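You operate a simulated robot arm through the tools that you are given. There is no shell and no other tool.

You are at the controls of a simulated robot arm. One attempt, no reset.

Task
Thread the fibre feeder and fill the white fibre tub about a third.
Fine: red spool onto the spool peg, roving pin through the roving guide into the inlet, green valve open and shut; drop nothing. Set down upright: red spool.
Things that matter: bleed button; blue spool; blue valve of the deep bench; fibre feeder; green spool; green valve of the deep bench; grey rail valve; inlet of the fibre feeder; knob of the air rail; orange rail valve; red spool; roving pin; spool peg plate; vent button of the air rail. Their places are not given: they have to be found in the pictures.

Only the result counts: the job must be done as asked and must still hold three seconds after the hand-in. Knocking over, shifting, dropping, spilling or breaking anything else fails it.

Robot
A 6-joint arm with a two-finger parallel gripper, fixed in place. Base frame: the origin is at the foot of the arm, x ahead of it, y to its left, z up; the work surface is at about z = 0.88. Readings come in m, rad, newtons and seconds.
With the tool pointing down near the work surface it reaches from about 0.58 to 0.94 m from the base axis. Its first joint turns from -2.601 to 2.601 rad. Payload 3.43 kg.
The tool frame sits at the grasp point between the pads (the TCP): z along the fingers, y along the line on which they close. The tips reach 0.034 m beyond it. Largest opening 0.128 m; finger width 0.024, thickness 0.012; the body of the gripper, 0.048 by 0.13 m, starts 0.096 m behind the TCP.
Orientation is that of the tool frame in the base frame, as [roll, pitch, yaw] about the fixed x, y, z axes, in that order (R = Rz(yaw) Ry(pitch) Rx(roll)). With the fingers straight down and closing along the base's y, the tool's x points along the base's -x, its y along +y and its z along -z.

Tools
- The arm moves only by the tool arm_command. Its argument "plan" is a list of rows, each a list of 7 numbers: the shift along the base's x, y, z in m, then the turn, a rotation vector about the base's x, y, z in rad, then the finger opening in m, from 0 to 0.128. In form: [[dx, dy, dz, ax, ay, az, fingers], ...]. A call has 1 to 20 rows; each row shifts and turns the commanded pose from where the row before left it. Rows are played at 5 a second. More than 0.05 m and 0.15 rad between two rows, or a gripper value outside its range, and nothing of the call is played. A pose out of reach is approached as far as the arm can. The call stops where the force on the tool passes 80 N (or 10 N more than at its start, if that is more) or the arm is blocked; 0.2 s more then pass. The fingers move at their own pace (about 0.108 m/s each) and stop on an object; they squeeze with about 32 N. The grip force told is the motor's: it shows also when the fingers shut on nothing. Time passes only in rows, and 0.2 s behind the last, so rows that do not move let the fingers close. The reply holds the time, the measured pose of the TCP, the force on the tool along the base axes, the opening and the grip force, in the units named above and with some noise, with the torque about the TCP (base axes, N m) and any sound that the robot's microphone picked up.
- Cameras (640 x 400 px; columns grow to the right, rows downward): "scene" is fixed at [0.3998, -0.4984, 1.4808]; the picture's right is [0.94, -0.35, 0.00], its down [-0.10, -0.27, -0.96] and it looks along [0.34, 0.90, -0.29] (base axes); focal length 339 px, centre (320, 200). "wrist" rides on the gripper at [0.076, -0.011, -0.16] in the tool frame; the picture's right is [0.15, 0.99, 0.00], its down [-0.88, 0.13, -0.46] and it looks along [-0.45, 0.07, 0.89] (tool axes); focal length 234 px, centre (320, 200).
- get_image(camera): a new picture of that camera. It takes no simulated time.
- raise_lower(by): slides the trunk up (or, below 0, down) by that many m; the arm rides with it, the base frame stays. It gives what a move gives, with no picture.
- pixel_to_xyz(camera, pixels): for up to 12 pixels [column, row] of the newest picture of that camera ("zoom" is the newest enlarged one), the place [x, y, z] in the base frame of the surface seen there, good to about 0.003 m. It takes no simulated time.
- zoom(camera, box): a new picture of the part [left, top, right, bottom] of that camera's present view, enlarged. It takes no simulated time.
- close_job(): hands the job in; it is judged then, once.

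Leave the gripper open and the arm clear of the work at the hand-in unless told otherwise.

The tools are called as name(argument=value, ...) on one line, values as JSON. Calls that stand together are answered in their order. arm_command: Moves the arm, as the interface text tells. Its arguments: {"type":"object","properties":{"plan":{"type":"array","items":{"type":"array","items":{"type":"number"}}}},"required":["plan"]} The other tools are called the same way: raise_lower (by) slides the trunk up or down; get_image (camera) takes a picture; pixel_to_xyz (camera, pixels) gives the place of the surface under pixels of a picture; zoom (camera, box) takes an enlarged picture of a part of a camera's view; close_job () hands the job in.

At the start:

```text
time_s: 0.0
ee_pos: [0.5861, 0.5776, 1.3426]
tool_rot: [3.137, 0.006, 3.14]
ft_force: [-0.3, 0.8, -0.8]
torque: [0.02, -0.02, 0.02]
grip_width: 0.1279
grasp_force: 0.0
trunk travel left (down, up): [-0.687, 0.023]
```

scene: 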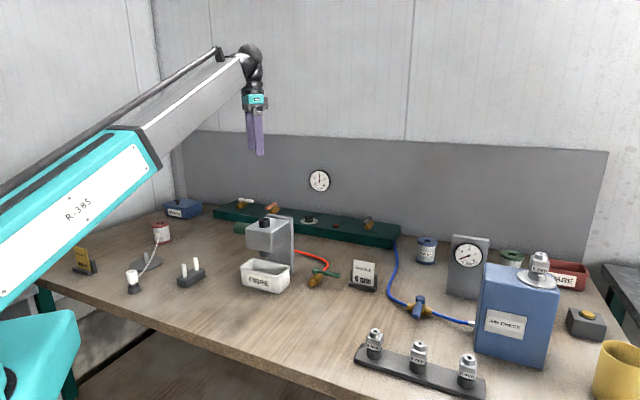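
wrist: 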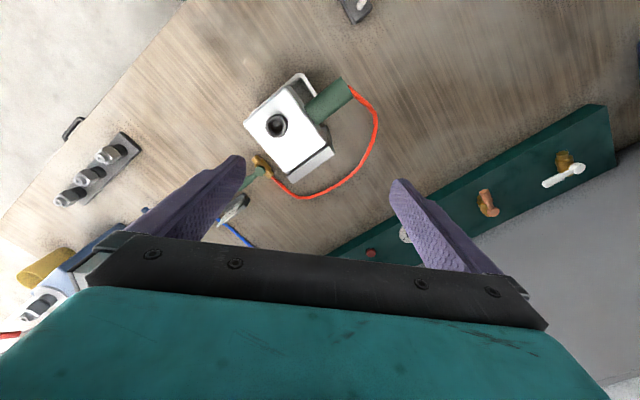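

I see the bench with the feeder near (270,245), the red spool near (160,232), and a pin and peg items at left. I'll enlarge several parts of the scene view to read the labels.

zoom(camera="scene", box=[60, 180, 220, 300])

zoom(camera="scene", box=[200, 180, 360, 300])

zoom(camera="scene", box=[300, 180, 500, 330])

zoom(camera="scene", box=[440, 220, 640, 400])

```text
3.33 times, centred on (140, 240) of scene
```

zoom: 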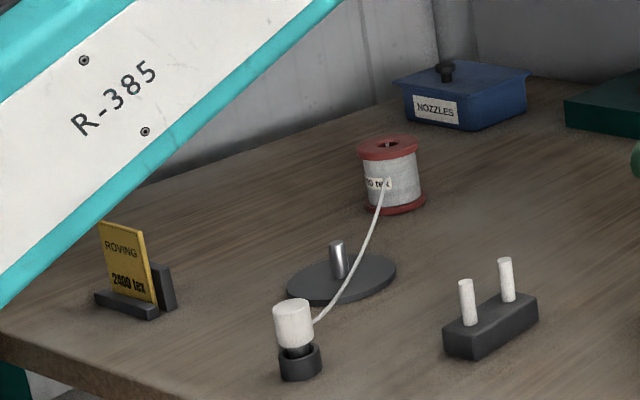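

```text
3.33 times, centred on (280, 240) of scene
```

zoom: 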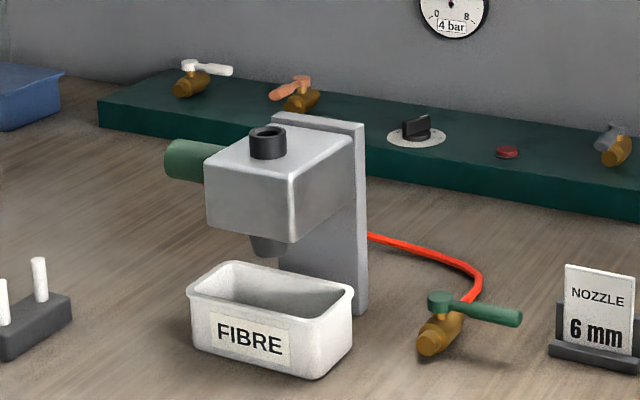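

```text
2.67 times, centred on (400, 255) of scene
```

zoom: 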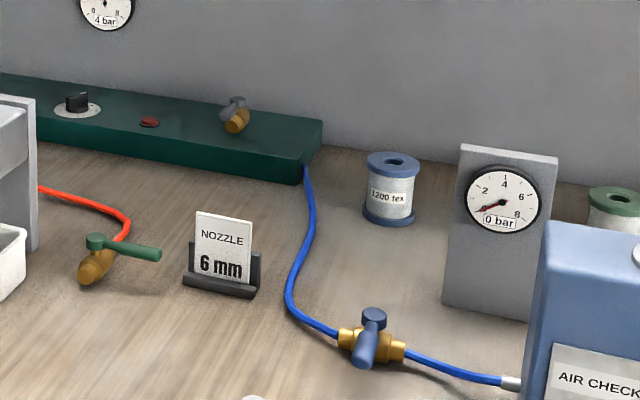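

```text
2.22 times, centred on (540, 310) of scene
```

zoom: 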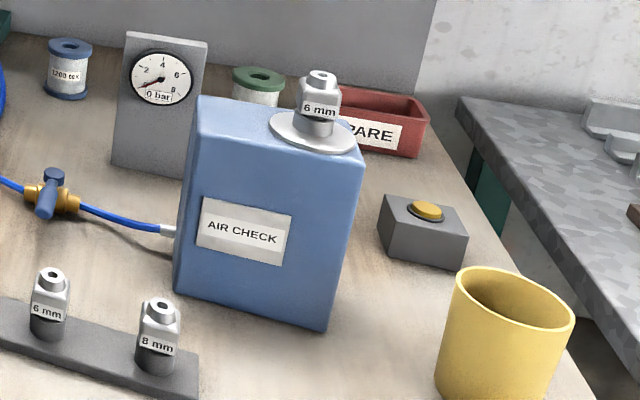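

Red spool stands behind the peg plate; the roving pin (white cap) stands in a dark holder at about (133,280), the guide with two white posts is at (190,272). I'll measure places with the scene picture.

get_image(camera="scene")

zoom(camera="scene", box=[110, 205, 210, 300])

```text
taken
```

scene: 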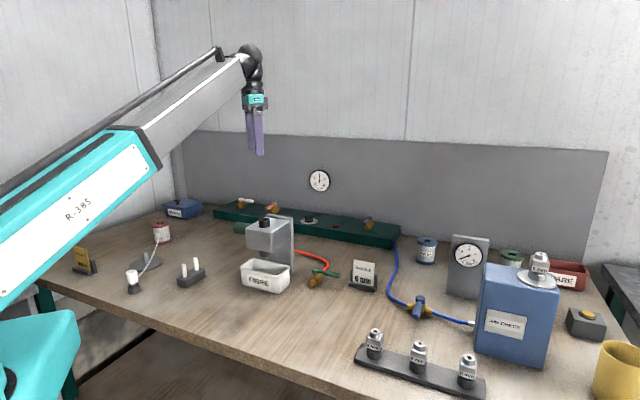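

```text
4.21 times, centred on (160, 252) of scene
```

zoom: 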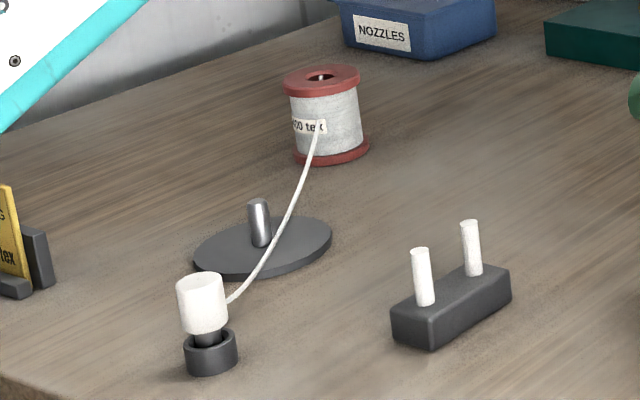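

I'll ask for the places of the spool's rims, the peg, the plate edges, the pin cap, holder and guide posts in the enlarged picture.

pixel_to_xyz(camera="zoom", pixels=[[284, 82], [358, 74], [318, 92], [322, 77], [325, 140], [258, 202], [259, 240], [196, 258], [331, 232], [265, 222], [250, 270], [322, 68]])

pixel_to_xyz(camera="zoom", pixels=[[200, 282], [200, 310], [180, 300], [226, 300], [210, 360], [207, 336], [420, 252], [470, 224], [427, 300], [474, 270], [430, 318], [228, 300]])

zoom(camera="scene", box=[220, 195, 380, 300])

```text
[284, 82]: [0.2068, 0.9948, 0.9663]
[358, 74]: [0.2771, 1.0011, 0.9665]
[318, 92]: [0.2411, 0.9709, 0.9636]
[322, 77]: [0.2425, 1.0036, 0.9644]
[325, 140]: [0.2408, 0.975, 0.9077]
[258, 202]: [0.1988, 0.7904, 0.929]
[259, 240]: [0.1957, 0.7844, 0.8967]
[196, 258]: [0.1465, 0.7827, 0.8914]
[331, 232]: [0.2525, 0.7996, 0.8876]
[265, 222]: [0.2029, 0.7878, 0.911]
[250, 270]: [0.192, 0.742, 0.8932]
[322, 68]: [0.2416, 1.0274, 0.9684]
```

```text
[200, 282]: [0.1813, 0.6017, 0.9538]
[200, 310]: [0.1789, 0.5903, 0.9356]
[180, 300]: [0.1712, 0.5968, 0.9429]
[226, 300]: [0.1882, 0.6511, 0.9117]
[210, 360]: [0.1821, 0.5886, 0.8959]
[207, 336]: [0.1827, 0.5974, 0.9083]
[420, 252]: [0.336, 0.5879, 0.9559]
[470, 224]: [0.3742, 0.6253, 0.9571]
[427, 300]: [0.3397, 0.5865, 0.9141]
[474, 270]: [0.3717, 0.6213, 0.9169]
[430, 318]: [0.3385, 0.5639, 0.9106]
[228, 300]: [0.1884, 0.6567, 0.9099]
```

```text
3.81 times, centred on (300, 248) of scene
```

zoom: 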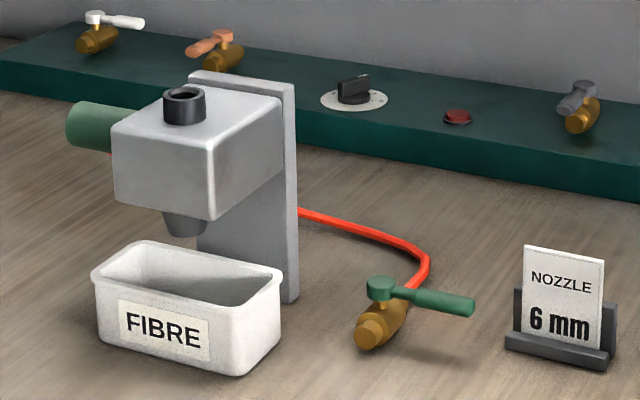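

Next I'll measure the feeder inlet, the tub, and the green valve's body and handle in this enlarged picture.

pixel_to_xyz(camera="zoom", pixels=[[184, 97], [165, 97], [204, 97], [184, 118], [183, 89], [210, 140], [380, 283], [405, 295], [440, 302], [472, 308], [368, 335], [412, 290]])

pixel_to_xyz(camera="zoom", pixels=[[120, 130], [210, 152], [275, 105], [192, 75], [290, 90], [185, 228], [95, 278], [242, 300], [283, 275], [150, 245], [200, 275], [90, 120]])

zoom(camera="scene", box=[290, 155, 350, 205])

zoom(camera="wrist", box=[200, 50, 400, 230])

```text
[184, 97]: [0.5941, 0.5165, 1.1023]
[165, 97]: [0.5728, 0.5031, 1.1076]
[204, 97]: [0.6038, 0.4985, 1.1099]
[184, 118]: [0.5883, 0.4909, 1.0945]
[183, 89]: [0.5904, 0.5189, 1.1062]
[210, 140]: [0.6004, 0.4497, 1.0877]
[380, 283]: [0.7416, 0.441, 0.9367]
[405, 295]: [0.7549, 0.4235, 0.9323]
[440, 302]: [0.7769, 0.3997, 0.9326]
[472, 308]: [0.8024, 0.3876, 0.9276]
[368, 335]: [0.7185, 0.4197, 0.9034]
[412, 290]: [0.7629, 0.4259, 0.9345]
```

```text
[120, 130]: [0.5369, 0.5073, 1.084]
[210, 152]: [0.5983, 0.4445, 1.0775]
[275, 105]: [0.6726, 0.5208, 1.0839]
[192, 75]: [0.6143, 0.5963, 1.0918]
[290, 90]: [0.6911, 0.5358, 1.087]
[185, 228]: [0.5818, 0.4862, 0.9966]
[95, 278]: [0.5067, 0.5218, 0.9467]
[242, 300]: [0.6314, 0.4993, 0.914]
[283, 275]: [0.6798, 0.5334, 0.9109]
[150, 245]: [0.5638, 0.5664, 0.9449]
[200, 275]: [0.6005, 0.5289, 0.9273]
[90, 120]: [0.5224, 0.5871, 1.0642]
```

```text
8.00 times, centred on (320, 180) of scene
```

zoom: 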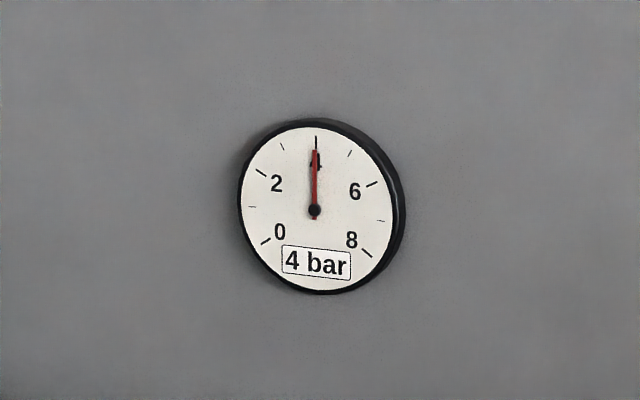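

```text
2.22 times, centred on (300, 140) of wrist
```

zoom: 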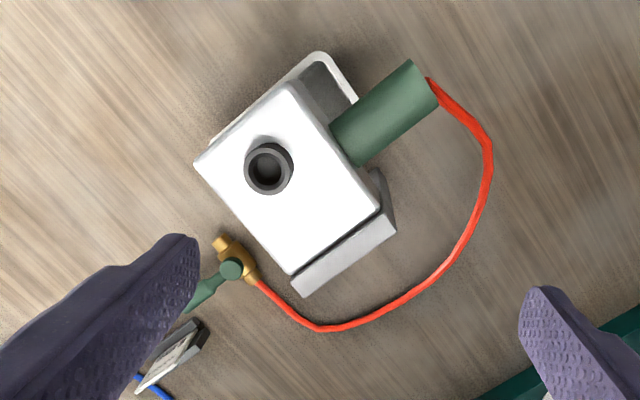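

The wall gauge reads 4 bar. Estimates so far: red spool centre about (0.242, 0.999), top at 0.966; peg about (0.199, 0.791); pin cap about (0.176, 0.606); guide posts about (0.336, 0.590) and (0.373, 0.627); inlet about (0.589, 0.505, 1.107); green valve pivot about (0.742, 0.441). The arm goes high toward the spool while yawing so that the fingers close across the radial line.

arm_command(plan=[[-0.036, 0.031, -0.008, 0, 0, 0.1333, 0.128], [-0.036, 0.031, -0.008, 0, 0, 0.1333, 0.128], [-0.036, 0.031, -0.008, 0, 0, 0.1333, 0.128], [-0.036, 0.031, -0.008, 0, 0, 0.1333, 0.128], [-0.036, 0.031, -0.008, 0, 0, 0.1333, 0.128], [-0.036, 0.031, -0.008, 0, 0, 0.1333, 0.128], [-0.036, 0.031, -0.008, 0, 0, 0.1333, 0.128], [-0.036, 0.031, -0.008, 0, 0, 0.1333, 0.128], [-0.036, 0.031, -0.008, 0, 0, 0.1333, 0.128], [-0.036, 0.031, -0.008, 0, 0, 0.1333, 0.128]])

```text
time_s: 0.5
ee_pos: [0.5371, 0.6206, 1.3323]
tool_rot: [3.128, 0.0, -2.989]
ft_force: [-11.2, 18.4, 2.2]
torque: [-3.22, -1.72, -1.86]
grip_width: 0.1278
grasp_force: 0.1
trunk travel left (down, up): [-0.687, 0.023]
stopped in row 2: the force on the tool passed its limit at 122 N (the readings are from after the stop); the commanded pose is now the measured one
```

The call stopped in row 2 with 122 N on the tool, so I'll look at both cameras before going on.

get_image(camera="scene")

get_image(camera="wrist")

```text
taken
```

scene: 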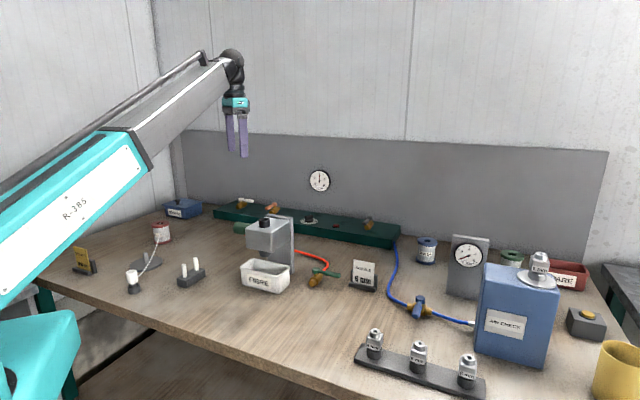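

```text
taken
```

wrist: 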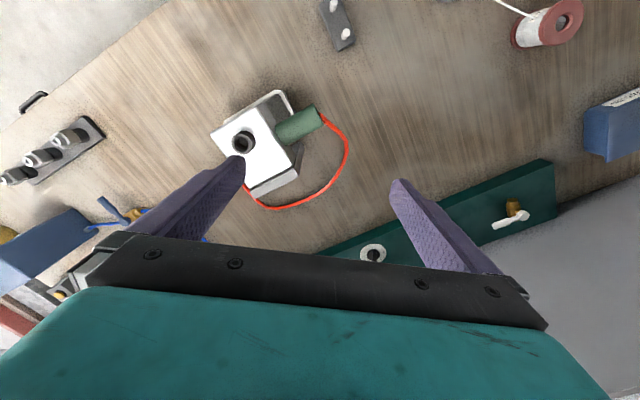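

Nothing is near the gripper, so the force was from the sudden start. I'll let it settle and then start more gently.

arm_command(plan=[[0, 0, 0, 0, 0, 0, 0.128], [-0.004, 0.004, 0, 0, 0, 0.02, 0.128], [-0.008, 0.008, 0, 0, 0, 0.04, 0.128], [-0.012, 0.011, 0, 0, 0, 0.06, 0.128], [-0.016, 0.014, 0, 0, 0, 0.08, 0.128], [-0.016, 0.014, 0, 0, 0, 0.08, 0.128], [-0.016, 0.014, 0, 0, 0, 0.08, 0.128], [-0.012, 0.01, 0, 0, 0, 0.06, 0.128], [-0.008, 0.006, 0, 0, 0, 0.04, 0.128], [-0.004, 0.003, 0, 0, 0, 0.02, 0.128]])

```text
time_s: 1.2
ee_pos: [0.5293, 0.628, 1.3315]
tool_rot: [3.126, -0.001, -2.975]
ft_force: [-11.0, 18.0, 0.8]
torque: [-3.06, -1.64, -1.74]
grip_width: 0.1277
grasp_force: 0.1
trunk travel left (down, up): [-0.687, 0.023]
stopped in row 3: the force on the tool passed its limit at 90 N (the readings are from after the stop); the commanded pose is now the measured one
```

A steady force of about 21 N with a torque remains; working it back, the contact is about 0.16 m above the TCP on the arm's side. I'll look closely at the wrist around (232,80).

zoom(camera="scene", box=[170, 30, 290, 170])

zoom(camera="wrist", box=[0, 0, 640, 400])

```text
2.86 times, centred on (230, 100) of scene
```

zoom: 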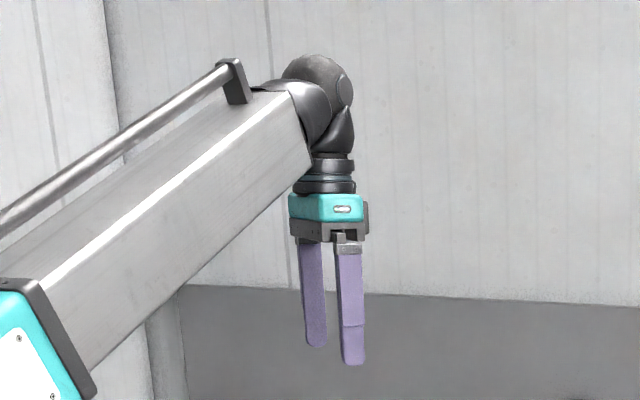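

```text
1.00 times, centred on (320, 200) of wrist (not enlarged: the box is as wide or as high as the picture)
```

zoom: 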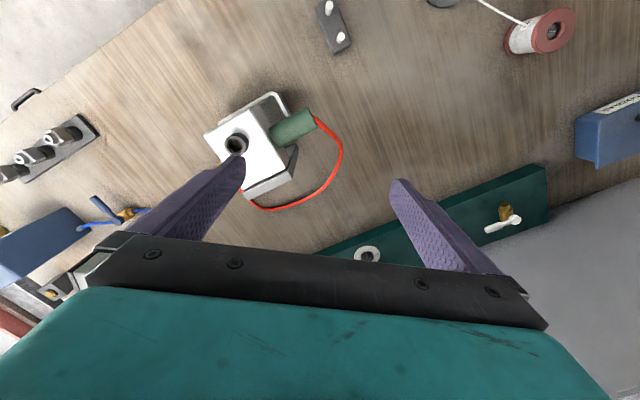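

The big forearm box rises to the wrist from below, and its underside is close to the teal gripper body. I'll measure the forearm to understand its slope.

zoom(camera="scene", box=[170, 30, 290, 170])

pixel_to_xyz(camera="zoom", pixels=[[60, 330], [90, 370], [200, 240], [290, 180], [305, 160], [280, 100], [150, 170], [325, 195], [295, 210], [300, 225], [330, 175]])

```text
2.86 times, centred on (230, 100) of scene
```

zoom: 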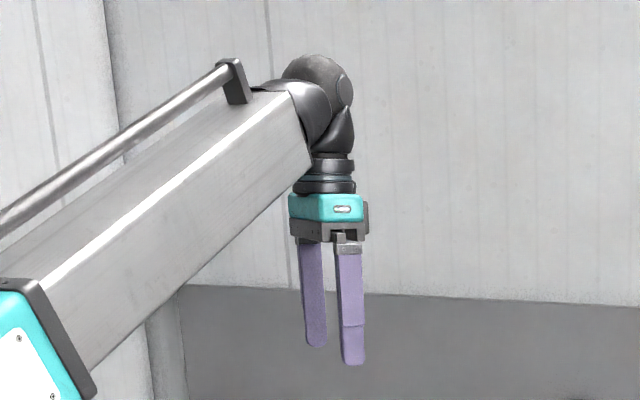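

```text
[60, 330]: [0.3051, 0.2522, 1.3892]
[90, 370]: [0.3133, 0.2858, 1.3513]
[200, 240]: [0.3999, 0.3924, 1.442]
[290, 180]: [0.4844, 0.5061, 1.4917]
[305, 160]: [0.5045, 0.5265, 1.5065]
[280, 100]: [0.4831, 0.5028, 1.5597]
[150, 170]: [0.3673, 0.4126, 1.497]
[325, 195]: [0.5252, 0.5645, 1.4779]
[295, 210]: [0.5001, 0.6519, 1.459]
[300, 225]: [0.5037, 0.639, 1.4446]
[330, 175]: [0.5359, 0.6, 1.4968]
```

So the camera on the gripper rubs on the forearm when the TCP is this high. I'll turn back a little, then go straight down to about z = 1.2 (above the feeder top at 1.11), which levels the forearm.

arm_command(plan=[[0, 0, 0, 0, 0, -0.02, 0.128], [0.003, -0.003, 0, 0, 0, -0.04, 0.128], [0.004, -0.004, -0.003, 0, 0, -0.05, 0.128], [0.002, -0.002, -0.008, 0, 0, -0.05, 0.128], [0, 0, -0.012, 0, 0, -0.02, 0.128], [0, 0, -0.016, 0, 0, 0, 0.128], [0, 0, -0.018, 0, 0, 0, 0.128], [0, 0, -0.018, 0, 0, 0, 0.128], [0, 0, -0.018, 0, 0, 0, 0.128], [0, 0, -0.014, 0, 0, 0, 0.128], [0, 0, -0.01, 0, 0, 0, 0.128], [0, 0, -0.005, 0, 0, 0, 0.128]])

```text
time_s: 3.8
ee_pos: [0.5385, 0.6188, 1.2093]
tool_rot: [3.126, -0.002, 3.132]
ft_force: [-0.2, 0.4, -0.3]
torque: [0.01, -0.05, 0.02]
grip_width: 0.1282
grasp_force: 0.2
trunk travel left (down, up): [-0.687, 0.023]
```

Forces are back to zero. Now I swing toward the spool's azimuth at this height with gentle ramps, yawing to 76° so that the fingers close across the radial line.

arm_command(plan=[[-0.0085, 0.0053, 0, 0, 0, 0.034, 0.128], [-0.0169, 0.0107, 0, 0, 0, 0.068, 0.128], [-0.0254, 0.016, 0, 0, 0, 0.102, 0.128], [-0.0296, 0.0187, 0, 0, 0, 0.119, 0.128], [-0.0296, 0.0187, 0, 0, 0, 0.119, 0.128], [-0.0296, 0.0187, 0, 0, 0, 0.119, 0.128], [-0.0296, 0.0187, 0, 0, 0, 0.119, 0.128], [-0.0296, 0.0187, 0, 0, 0, 0.119, 0.128], [-0.0296, 0.0187, 0, 0, 0, 0.119, 0.128], [-0.0296, 0.0187, 0, 0, 0, 0.119, 0.128], [-0.0296, 0.0187, 0, 0, 0, 0.119, 0.128], [-0.0254, 0.016, 0, 0, 0, 0.102, 0.128], [-0.0127, 0.008, 0, 0, 0, 0.051, 0.128], [-0.0068, 0.0043, 0, 0, 0, 0.027, 0.128]])

get_image(camera="scene")

get_image(camera="wrist")

```text
time_s: 5.2
ee_pos: [0.4125, 0.7045, 1.2117]
tool_rot: [3.119, 0.008, -2.649]
ft_force: [5.6, 1.8, -8.8]
torque: [0.22, 0.5, 0.25]
grip_width: 0.1282
grasp_force: 0.1
trunk travel left (down, up): [-0.687, 0.023]
stopped in row 6: the force on the tool passed its limit at 88 N (the readings are from after the stop); the commanded pose is now the measured one
```

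```text
taken
```

scene: 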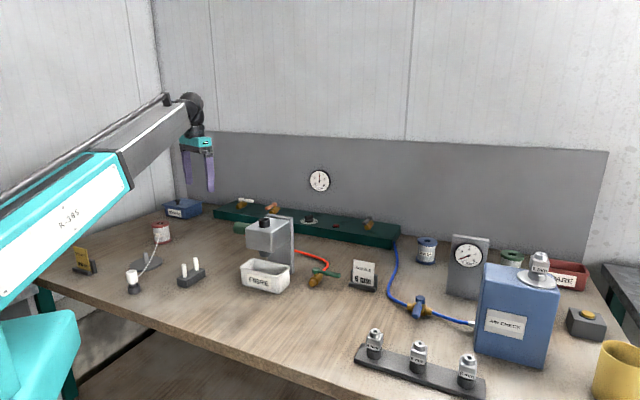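

```text
taken
```

wrist: 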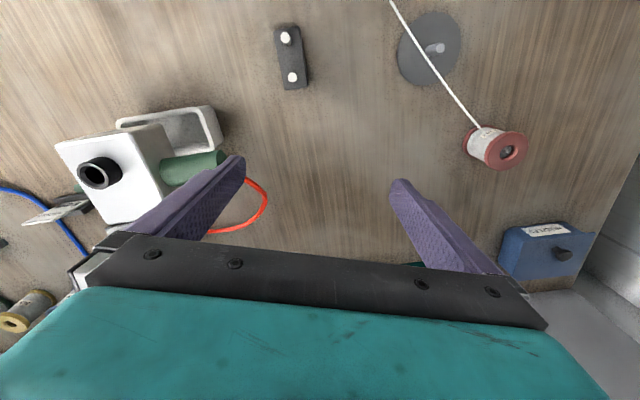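

It stopped again at 88 N. I'll hold still for a moment and read the force again.

arm_command(plan=[[0, 0, 0, 0, 0, 0, 0.128], [0, 0, 0, 0, 0, 0, 0.128]])

zoom(camera="scene", box=[100, 70, 240, 210])

```text
time_s: 5.8
ee_pos: [0.4106, 0.7037, 1.2103]
tool_rot: [3.12, 0.009, -2.65]
ft_force: [4.5, 5.4, -12.3]
torque: [-0.05, 0.07, 0.04]
grip_width: 0.1281
grasp_force: 0.1
trunk travel left (down, up): [-0.687, 0.023]
```

```text
2.86 times, centred on (170, 140) of scene
```

zoom: 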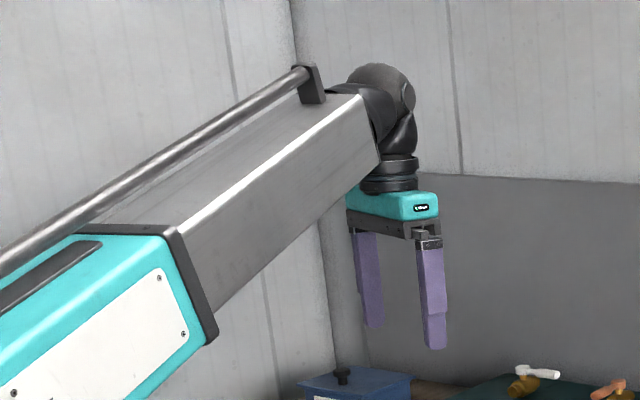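

The remaining force line passes through the gripper's camera housing: the forearm underside presses on it. I'll measure the upper arm and forearm slope in the scene picture to choose a better posture.

get_image(camera="scene")

pixel_to_xyz(camera="scene", pixels=[[10, 240], [60, 215], [120, 180], [100, 230], [20, 300], [128, 185], [150, 160], [185, 120], [120, 140], [15, 350], [50, 330], [70, 385]])

```text
taken
```

scene: 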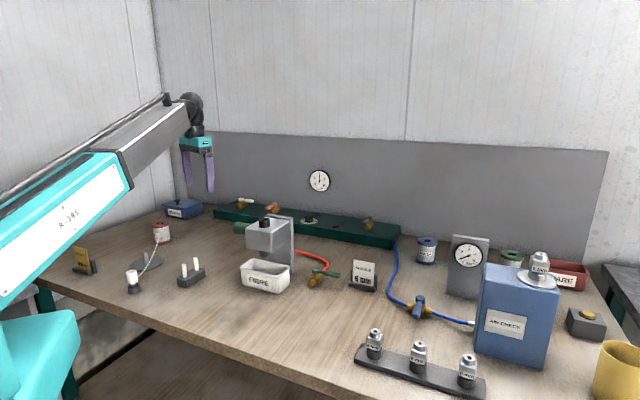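

```text
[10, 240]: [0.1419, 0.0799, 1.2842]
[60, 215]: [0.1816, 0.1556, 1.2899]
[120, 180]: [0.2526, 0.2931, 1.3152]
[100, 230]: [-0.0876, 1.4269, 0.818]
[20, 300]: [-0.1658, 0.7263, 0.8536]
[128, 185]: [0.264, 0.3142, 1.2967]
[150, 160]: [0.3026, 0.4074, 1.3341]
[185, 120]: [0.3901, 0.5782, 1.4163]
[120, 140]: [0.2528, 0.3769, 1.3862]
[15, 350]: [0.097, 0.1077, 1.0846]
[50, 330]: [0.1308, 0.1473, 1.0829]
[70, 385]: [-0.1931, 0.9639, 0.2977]
```

The arm is a telescoping boom whose slope follows the line from shoulder (about z 1.28) to wrist. Tilting the tool outward opens the angle to the boom and also gains reach to the far spool. First I tilt 0.5 rad outward about the closing axis while going down to about 1.115.

arm_command(plan=[[0, 0, -0.008, 0.0189, -0.0352, 0, 0.128], [0, 0, -0.018, 0.0378, -0.0705, 0, 0.128], [0, 0, -0.02, 0.0472, -0.0881, 0, 0.128], [0, 0, -0.02, 0.0472, -0.0881, 0, 0.128], [0, 0, -0.016, 0.0472, -0.0881, 0, 0.128], [0, 0, -0.008, 0.0236, -0.044, 0, 0.128], [0, 0, -0.005, 0.0142, -0.0264, 0, 0.128]])

```text
time_s: 7.4
ee_pos: [0.4106, 0.7036, 1.1162]
tool_rot: [3.122, 0.51, -2.649]
ft_force: [0.3, 0.6, -0.3]
torque: [0.01, 0.0, 0.01]
grip_width: 0.128
grasp_force: 0.0
trunk travel left (down, up): [-0.687, 0.023]
```

No contact, tilt 0.51 rad. Now I swing to the approach place behind and above the spool, about (0.225, 0.929, 1.06), yawing 0.84 more.

arm_command(plan=[[-0.0056, 0.0068, -0.0017, 0, 0, 0.0252, 0.128], [-0.0112, 0.0135, -0.0033, 0, 0, 0.0505, 0.128], [-0.0186, 0.0225, -0.0055, 0, 0, 0.0841, 0.128], [-0.0223, 0.027, -0.0066, 0, 0, 0.1009, 0.128], [-0.0223, 0.027, -0.0066, 0, 0, 0.1009, 0.128], [-0.0223, 0.027, -0.0066, 0, 0, 0.1009, 0.128], [-0.0223, 0.027, -0.0066, 0, 0, 0.1009, 0.128], [-0.0223, 0.027, -0.0066, 0, 0, 0.1009, 0.128], [-0.0186, 0.0225, -0.0055, 0, 0, 0.0841, 0.128], [-0.0112, 0.0135, -0.0033, 0, 0, 0.0505, 0.128], [-0.0056, 0.0068, -0.0017, 0, 0, 0.0252, 0.128], [-0.0037, 0.0045, -0.0011, 0, 0, 0.0168, 0.128]])

get_image(camera="wrist")

get_image(camera="scene")

```text
time_s: 10.0
ee_pos: [0.224, 0.9276, 1.0612]
tool_rot: [3.123, 0.507, -1.808]
ft_force: [-0.6, 0.0, 0.0]
torque: [0.0, 0.0, 0.0]
grip_width: 0.1281
grasp_force: 0.0
trunk travel left (down, up): [-0.687, 0.023]
```

```text
taken
```

wrist: 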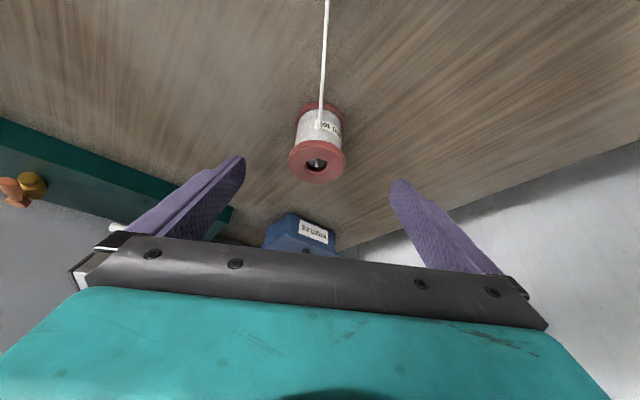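

```text
taken
```

scene: 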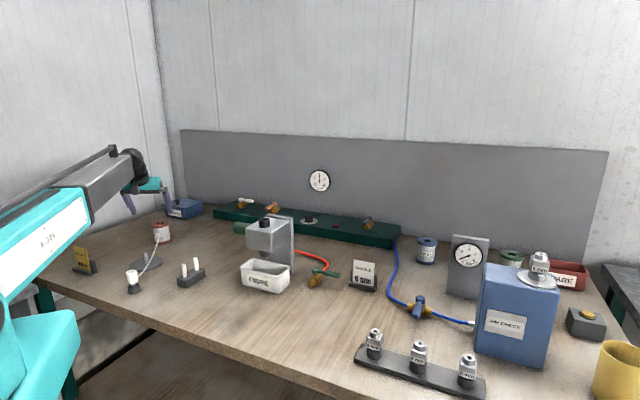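

Arrived with no force. The spool is in the wrist picture at (317,145). I'll enlarge it and measure it.

zoom(camera="wrist", box=[270, 80, 370, 200])

```text
3.33 times, centred on (320, 140) of wrist
```

zoom: 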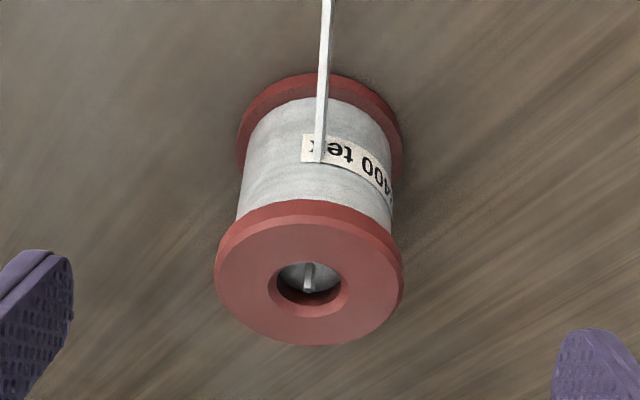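

Top flange is visible with the hole at about (309,283) in the enlargement and something rod-like in it. I'll measure rim, hole and bottom flange points.

pixel_to_xyz(camera="zoom", pixels=[[217, 275], [403, 275], [309, 343], [300, 222], [309, 290], [308, 272], [270, 285], [345, 285], [309, 312], [240, 150], [400, 150], [308, 285]])

pixel_to_xyz(camera="zoom", pixels=[[300, 150], [310, 190], [255, 180], [380, 190], [322, 60], [322, 150], [320, 10], [150, 150], [500, 300], [290, 275], [328, 275], [240, 270]])

```text
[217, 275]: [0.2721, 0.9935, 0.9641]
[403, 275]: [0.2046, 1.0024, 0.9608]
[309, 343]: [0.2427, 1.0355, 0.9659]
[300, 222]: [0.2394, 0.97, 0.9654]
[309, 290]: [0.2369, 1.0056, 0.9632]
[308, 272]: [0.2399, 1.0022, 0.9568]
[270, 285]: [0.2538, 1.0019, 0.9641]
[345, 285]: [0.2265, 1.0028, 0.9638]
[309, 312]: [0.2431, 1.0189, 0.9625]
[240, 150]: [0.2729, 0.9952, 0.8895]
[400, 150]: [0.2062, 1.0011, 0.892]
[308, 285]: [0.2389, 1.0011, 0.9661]
```

```text
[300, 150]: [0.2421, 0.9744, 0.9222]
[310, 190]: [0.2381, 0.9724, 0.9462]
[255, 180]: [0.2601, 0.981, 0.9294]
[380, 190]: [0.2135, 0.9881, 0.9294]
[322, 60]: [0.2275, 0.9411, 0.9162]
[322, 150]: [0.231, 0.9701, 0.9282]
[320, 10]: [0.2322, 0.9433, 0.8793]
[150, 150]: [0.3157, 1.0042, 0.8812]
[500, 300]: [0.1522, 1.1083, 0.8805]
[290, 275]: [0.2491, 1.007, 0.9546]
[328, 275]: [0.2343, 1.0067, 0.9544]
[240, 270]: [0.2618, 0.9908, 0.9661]
```

Spool centre works out to about (0.239, 1.001), flange radius about 0.034, top 0.9655. I'll look more closely into the hole.

zoom(camera="wrist", box=[295, 130, 340, 190])

zoom(camera="scene", box=[145, 210, 185, 250])

zoom(camera="scene", box=[405, 230, 445, 270])

```text
6.67 times, centred on (318, 160) of wrist
```

zoom: 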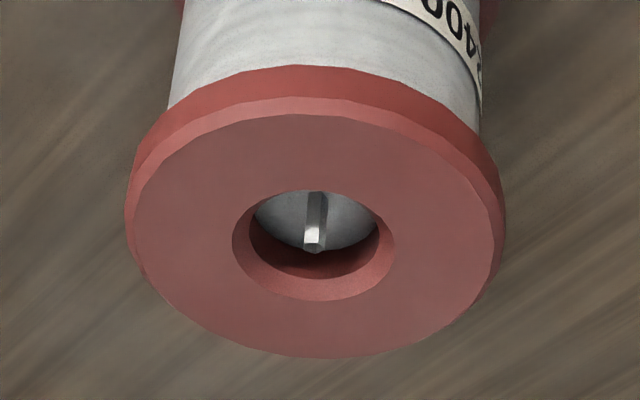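

```text
10.00 times, centred on (165, 230) of scene
```

zoom: 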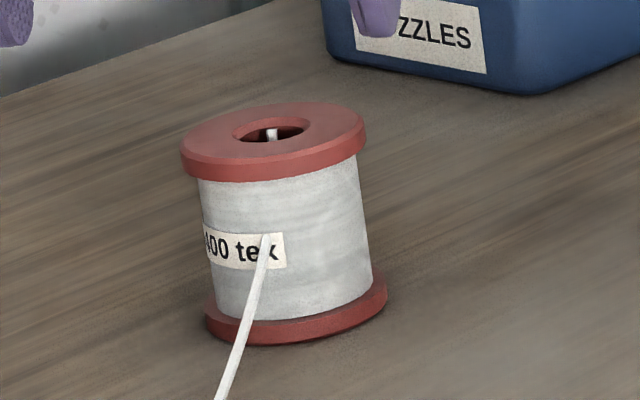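

```text
10.00 times, centred on (425, 250) of scene
```

zoom: 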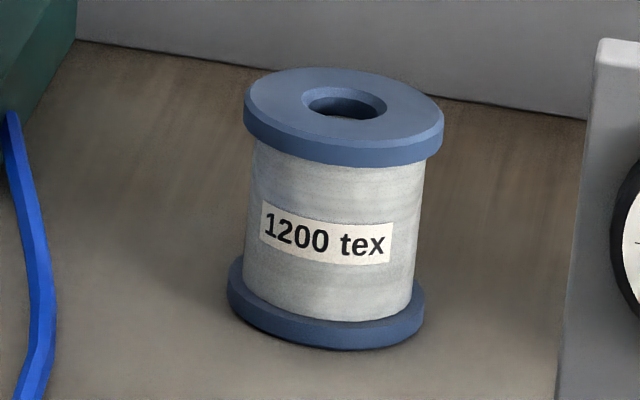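

The rod in the hole looks like a thin post, so I will lift straight up later. Now I go down along the tool axis with open fingers, about two thirds of the way to the grasp point (0.239, 1.001, 0.923).

arm_command(plan=[[0.0008, 0.0037, -0.0069, 0, 0, 0, 0.128], [0.0015, 0.0073, -0.0138, 0, 0, 0, 0.128], [0.002, 0.0095, -0.018, 0, 0, 0, 0.128], [0.002, 0.0095, -0.018, 0, 0, 0, 0.128], [0.002, 0.0095, -0.018, 0, 0, 0, 0.128], [0.0015, 0.0073, -0.0138, 0, 0, 0, 0.128], [0.0008, 0.0037, -0.0069, 0, 0, 0, 0.128]])

get_image(camera="wrist")

```text
time_s: 11.6
ee_pos: [0.235, 0.9785, 0.9656]
tool_rot: [3.12, 0.508, -1.81]
ft_force: [0.3, -0.1, 0.2]
torque: [0.01, 0.0, 0.02]
grip_width: 0.1278
grasp_force: 0.0
trunk travel left (down, up): [-0.687, 0.023]
```

```text
taken
```

wrist: 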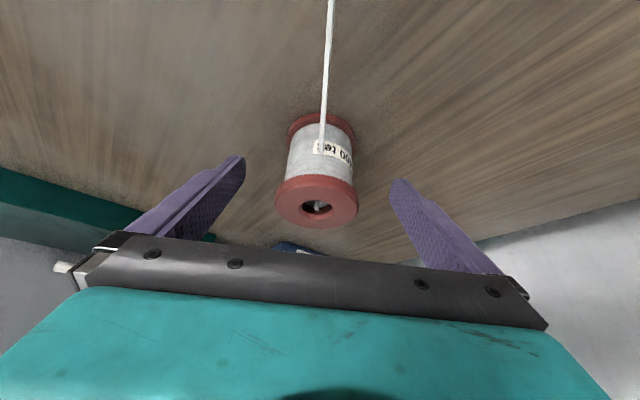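

The spool sits centred between the fingers. I'll measure its rim once more from this closer view.

zoom(camera="wrist", box=[256, 100, 376, 240])

pixel_to_xyz(camera="wrist", pixels=[[276, 202], [358, 200], [318, 228], [316, 178], [318, 206], [305, 207], [332, 206], [290, 130], [354, 135], [200, 100], [450, 120], [320, 120]])

```text
2.86 times, centred on (316, 170) of wrist
```

zoom: 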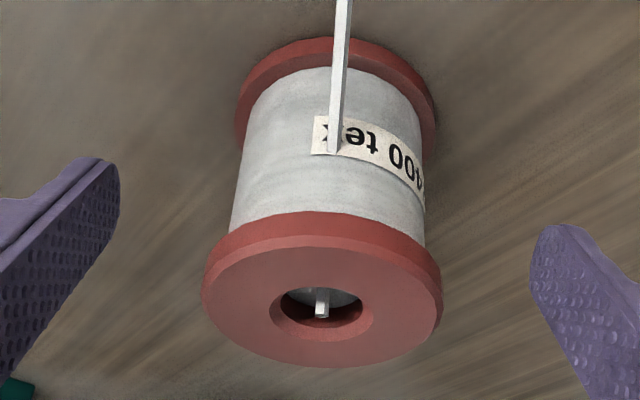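

```text
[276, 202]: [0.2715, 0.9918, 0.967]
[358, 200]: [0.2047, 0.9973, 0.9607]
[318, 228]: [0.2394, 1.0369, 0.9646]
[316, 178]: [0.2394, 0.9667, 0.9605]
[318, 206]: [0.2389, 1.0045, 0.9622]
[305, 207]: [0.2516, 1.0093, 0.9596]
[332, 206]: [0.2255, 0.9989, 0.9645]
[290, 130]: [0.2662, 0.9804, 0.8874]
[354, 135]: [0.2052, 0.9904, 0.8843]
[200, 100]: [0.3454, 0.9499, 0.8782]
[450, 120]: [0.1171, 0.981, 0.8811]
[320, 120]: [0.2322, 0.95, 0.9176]
```

Centre confirmed at (0.2385, 1.0015). I go the rest of the way to z 0.923 in small steps.

arm_command(plan=[[0.0004, 0.0025, -0.0047, 0, 0, 0, 0.128], [0.0008, 0.0051, -0.0095, 0, 0, 0, 0.128], [0.001, 0.0064, -0.0118, 0, 0, 0, 0.128], [0.0008, 0.0051, -0.0095, 0, 0, 0, 0.128], [0.0005, 0.0039, -0.0071, 0, 0, 0, 0.128], [0, 0, 0, 0, 0, 0, 0.128]])

get_image(camera="wrist")

zoom(camera="scene", box=[110, 180, 220, 290])

```text
time_s: 13.0
ee_pos: [0.2375, 0.9965, 0.9226]
tool_rot: [3.12, 0.51, -1.809]
ft_force: [-0.1, -0.1, -0.2]
torque: [0.03, 0.0, 0.01]
grip_width: 0.1277
grasp_force: 0.0
out of reach, approached as far as the arm can: row 5
trunk travel left (down, up): [-0.687, 0.023]
```

```text
taken
```

wrist: 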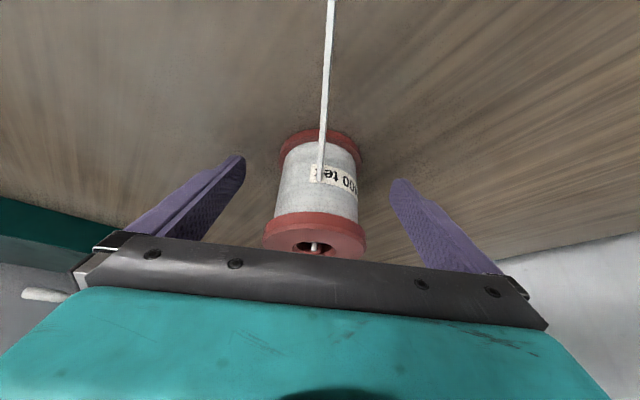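

```text
3.64 times, centred on (165, 235) of scene
```

zoom: 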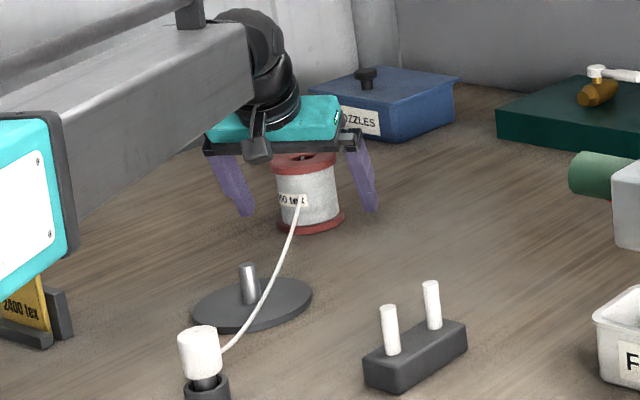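

It is 5 mm short in radial reach because the boom slopes down. I'll lift the open gripper 0.11 straight up, then slide the trunk down 0.11 so the boom is level and reaches further.

arm_command(plan=[[0, 0, 0.005, 0, 0, 0, 0.128], [0, 0, 0.01, 0, 0, 0, 0.128], [0, 0, 0.015, 0, 0, 0, 0.128], [0, 0, 0.02, 0, 0, 0, 0.128], [0, 0, 0.02, 0, 0, 0, 0.128], [0, 0, 0.02, 0, 0, 0, 0.128], [0, 0, 0.013, 0, 0, 0, 0.128], [0, 0, 0.007, 0, 0, 0, 0.128], [0, 0, 0.003, 0, 0, 0, 0.128]])

```text
time_s: 15.0
ee_pos: [0.2384, 0.9969, 1.0352]
tool_rot: [3.121, 0.508, -1.808]
ft_force: [0.8, -0.2, 0.5]
torque: [-0.03, -0.01, 0.0]
grip_width: 0.1279
grasp_force: 0.0
trunk travel left (down, up): [-0.687, 0.023]
```

Clear above the spool at z 1.035. Trunk goes down 0.1.

raise_lower(by=-0.1)

get_image(camera="wrist")

```text
time_s: 16.3
ee_pos: [0.2382, 0.9966, 0.9367]
tool_rot: [3.122, 0.506, -1.808]
ft_force: [0.7, 1.4, 0.1]
torque: [-0.01, -0.02, -0.02]
grip_width: 0.1282
grasp_force: 0.1
trunk travel left (down, up): [-0.587, 0.123]
```

```text
taken
```

wrist: 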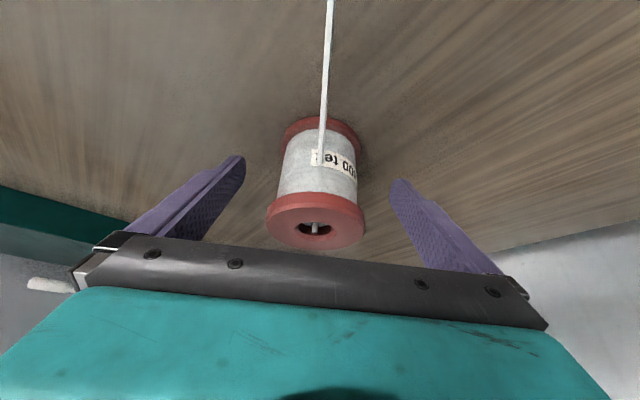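

Now at z 0.937. I go to (0.239, 1.002, 0.924).

arm_command(plan=[[0.0004, 0.002, -0.004, 0, 0, 0, 0.128], [0.0004, 0.002, -0.005, 0, 0, 0, 0.128], [0.0003, 0.0015, -0.0035, 0, 0, 0, 0.128], [0, 0, 0, 0, 0, 0, 0.128]])

```text
time_s: 17.3
ee_pos: [0.2373, 0.9985, 0.9236]
tool_rot: [3.121, 0.512, -1.809]
ft_force: [0.5, 0.3, -0.1]
torque: [-0.02, 0.03, -0.01]
grip_width: 0.1277
grasp_force: 0.0
out of reach, approached as far as the arm can: row 2
trunk travel left (down, up): [-0.587, 0.123]
```

Still about 3 mm short of the spool's axis at this tilt. I'll tilt 0.06 rad further about the TCP, which gains reach, and see where it ends up.

arm_command(plan=[[0, 0, 0, 0.0194, -0.0047, 0, 0.128], [0, 0, 0, 0.0194, -0.0047, 0, 0.128], [0, 0, 0, 0.0194, -0.0047, 0, 0.128], [0, 0, 0, 0, 0, 0, 0.128]])

```text
time_s: 18.3
ee_pos: [0.2388, 0.9989, 0.9232]
tool_rot: [3.121, 0.567, -1.809]
ft_force: [-0.3, -0.5, -0.1]
torque: [0.01, -0.02, -0.02]
grip_width: 0.128
grasp_force: 0.0
trunk travel left (down, up): [-0.587, 0.123]
```

Reachable now. A small shift to (0.239, 1.0015, 0.925), then I close the fingers slowly around the spool.

arm_command(plan=[[0.0003, 0.0015, 0.001, 0, 0, 0, 0.128], [0.0003, 0.0015, 0.001, 0, 0, 0, 0.128], [0, 0, 0, 0, 0, 0, 0.128]])

get_image(camera="wrist")

zoom(camera="scene", box=[130, 190, 200, 260])

```text
time_s: 19.1
ee_pos: [0.2387, 1.0031, 0.9254]
tool_rot: [3.122, 0.567, -1.81]
ft_force: [-0.7, -0.7, -0.3]
torque: [0.02, 0.0, 0.01]
grip_width: 0.1281
grasp_force: 0.1
trunk travel left (down, up): [-0.587, 0.123]
```

```text
taken
```

wrist: 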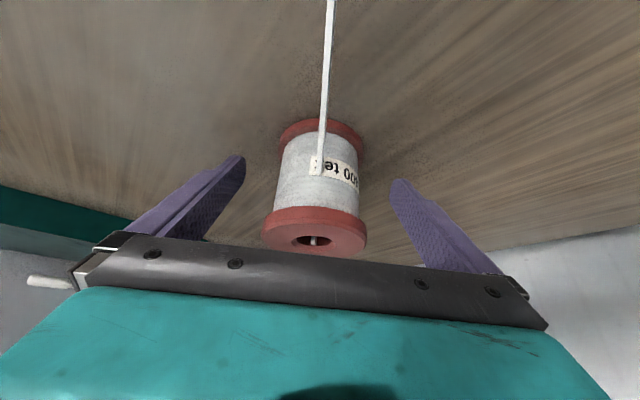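

```text
5.71 times, centred on (165, 225) of scene
```

zoom: 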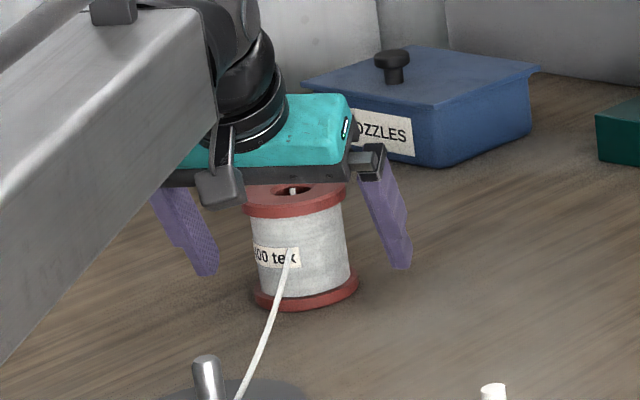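

Aligned. I'll close the fingers in stages and check the grip width and forces.

arm_command(plan=[[0, 0, 0, 0, 0, 0, 0.1], [0, 0, 0, 0, 0, 0, 0.084], [0, 0, 0, 0, 0, 0, 0.076], [0, 0, 0, 0, 0, 0, 0.068], [0, 0, 0, 0, 0, 0, 0.06], [0, 0, 0, 0, 0, 0, 0.05], [0, 0, 0, 0, 0, 0, 0.04]])

get_image(camera="wrist")

zoom(camera="scene", box=[130, 190, 200, 260])

```text
time_s: 20.7
ee_pos: [0.2398, 1.0021, 0.9261]
tool_rot: [3.122, 0.568, -1.807]
ft_force: [0.9, 1.1, 0.8]
torque: [-0.06, -0.2, 0.0]
grip_width: 0.0712
grasp_force: 32.2
trunk travel left (down, up): [-0.587, 0.123]
```

```text
taken
```

wrist: 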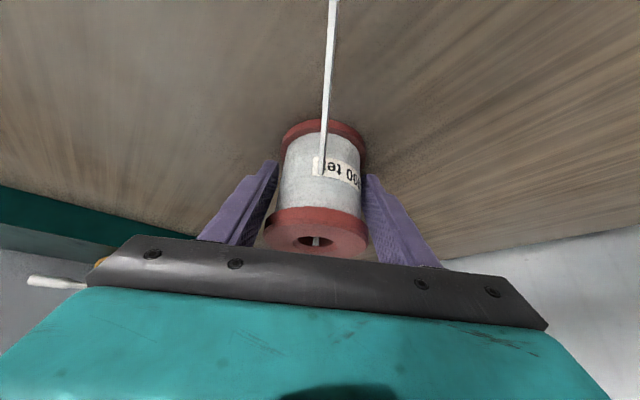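

```text
5.71 times, centred on (165, 225) of scene
```

zoom: 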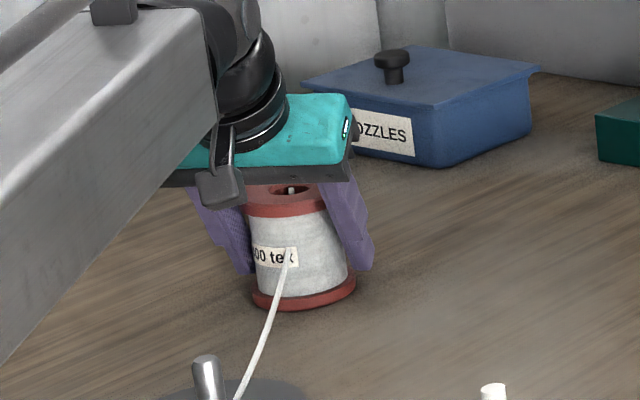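

Gripped at 0.0712 m with 32 N. I lift straight up slowly by 0.03 first and check spool, thread and pin.

arm_command(plan=[[0, 0, 0.003, 0, 0, 0, 0.04], [0, 0, 0.005, 0, 0, 0, 0.04], [0, 0, 0.008, 0, 0, 0, 0.04], [0, 0, 0.008, 0, 0, 0, 0.04], [0, 0, 0.004, 0, 0, 0, 0.04], [0, 0, 0.002, 0, 0, 0, 0.04]])

zoom(camera="scene", box=[110, 190, 210, 300])

get_image(camera="wrist")

```text
time_s: 22.1
ee_pos: [0.2387, 1.0026, 0.9548]
tool_rot: [3.122, 0.569, -1.808]
ft_force: [0.5, 0.3, -3.1]
torque: [0.0, -0.01, 0.01]
grip_width: 0.0711
grasp_force: 31.4
trunk travel left (down, up): [-0.587, 0.123]
```

```text
3.64 times, centred on (160, 245) of scene
```

zoom: 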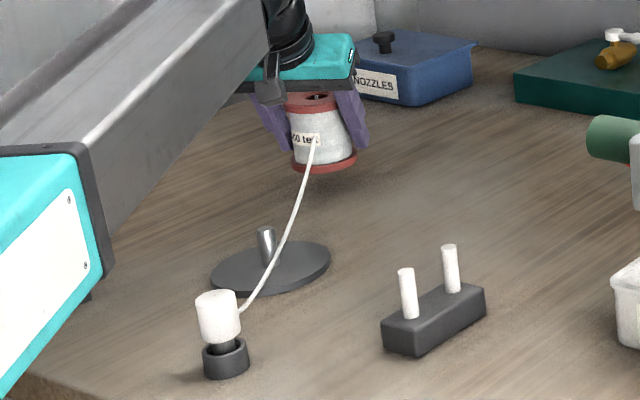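

```text
taken
```

wrist: 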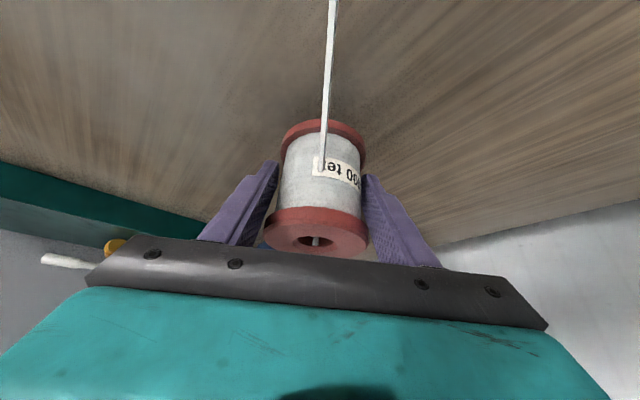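

The spool hangs upright, weight about 3 N, and the pin stands still in its holder. I lift further to z 1.01 and then go inward about 0.09 to get the peg into the wrist view.

arm_command(plan=[[0, 0, 0.006, 0, 0, 0, 0.04], [0, 0, 0.012, 0, 0, 0, 0.04], [0, 0, 0.014, 0, 0, 0, 0.04], [0, 0, 0.012, 0, 0, 0, 0.04], [0, -0.003, 0.008, 0, 0, 0, 0.04], [-0.001, -0.006, 0.003, 0, 0, 0, 0.04], [-0.002, -0.012, 0, 0, 0, 0, 0.04], [-0.003, -0.016, 0, 0, 0, 0, 0.04], [-0.003, -0.018, 0, 0, 0, 0, 0.04], [-0.003, -0.016, 0, 0, 0, 0, 0.04], [-0.002, -0.01, 0, 0, 0, 0, 0.04], [-0.001, -0.005, 0, 0, 0, 0, 0.04]])

get_image(camera="wrist")

get_image(camera="scene")

```text
time_s: 24.7
ee_pos: [0.2237, 0.9161, 1.0104]
tool_rot: [3.121, 0.567, -1.808]
ft_force: [-0.7, 0.1, -2.1]
torque: [0.0, 0.0, 0.01]
grip_width: 0.0715
grasp_force: 32.6
trunk travel left (down, up): [-0.587, 0.123]
```

```text
taken
```

wrist: 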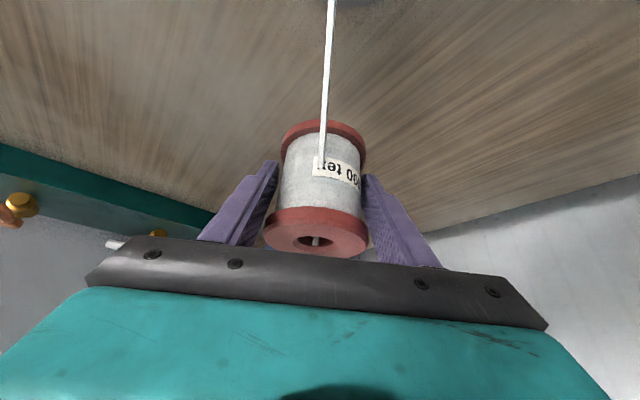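

```text
taken
```

scene: 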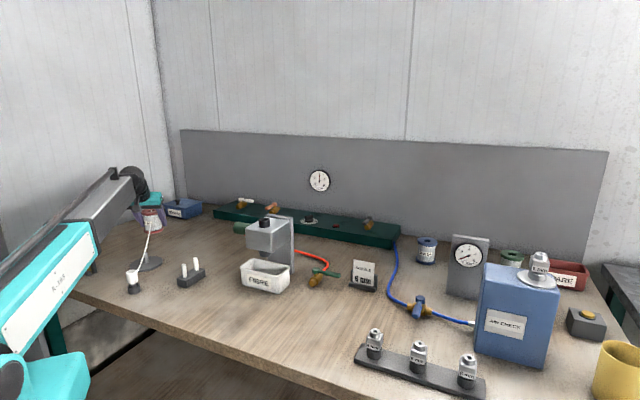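

The wrist view looks outward, so I measure the peg through an enlarged scene view around (148,262).

zoom(camera="scene", box=[125, 235, 173, 283])

```text
8.33 times, centred on (149, 259) of scene
```

zoom: 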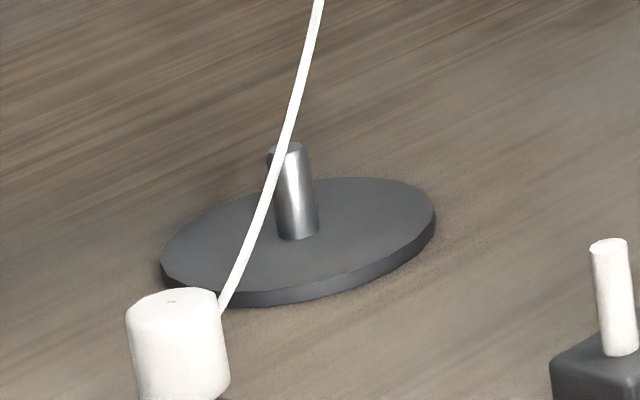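

I see the peg with base at (297,238) and the plate disc from (162,265) to (435,215). I'll measure several points to get the centre.

pixel_to_xyz(camera="zoom", pixels=[[166, 262], [431, 210], [260, 288], [340, 180], [200, 220], [400, 262], [290, 147], [292, 160], [295, 200], [297, 232], [283, 180], [308, 180]])

pixel_to_xyz(camera="zoom", pixels=[[240, 296], [370, 272], [410, 182], [230, 207], [350, 210], [350, 240], [180, 280], [420, 240], [295, 147], [300, 150], [285, 147], [300, 215]])

```text
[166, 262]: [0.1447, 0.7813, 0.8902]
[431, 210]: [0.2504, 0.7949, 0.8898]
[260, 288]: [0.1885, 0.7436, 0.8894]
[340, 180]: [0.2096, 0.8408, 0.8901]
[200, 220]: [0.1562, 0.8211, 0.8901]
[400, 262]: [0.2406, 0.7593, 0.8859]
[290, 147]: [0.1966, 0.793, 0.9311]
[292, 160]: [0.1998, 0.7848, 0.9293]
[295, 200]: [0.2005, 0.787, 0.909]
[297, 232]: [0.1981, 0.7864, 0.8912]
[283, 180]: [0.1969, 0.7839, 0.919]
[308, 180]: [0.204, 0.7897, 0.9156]
```

```text
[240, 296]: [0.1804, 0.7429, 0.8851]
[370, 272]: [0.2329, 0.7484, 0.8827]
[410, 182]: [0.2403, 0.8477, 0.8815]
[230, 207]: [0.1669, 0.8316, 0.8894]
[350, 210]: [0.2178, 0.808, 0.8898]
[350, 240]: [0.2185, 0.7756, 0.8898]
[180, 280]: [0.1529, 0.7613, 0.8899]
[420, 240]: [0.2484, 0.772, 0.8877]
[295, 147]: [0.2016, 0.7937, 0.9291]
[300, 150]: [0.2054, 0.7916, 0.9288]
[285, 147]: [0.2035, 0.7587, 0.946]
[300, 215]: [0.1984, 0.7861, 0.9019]
```

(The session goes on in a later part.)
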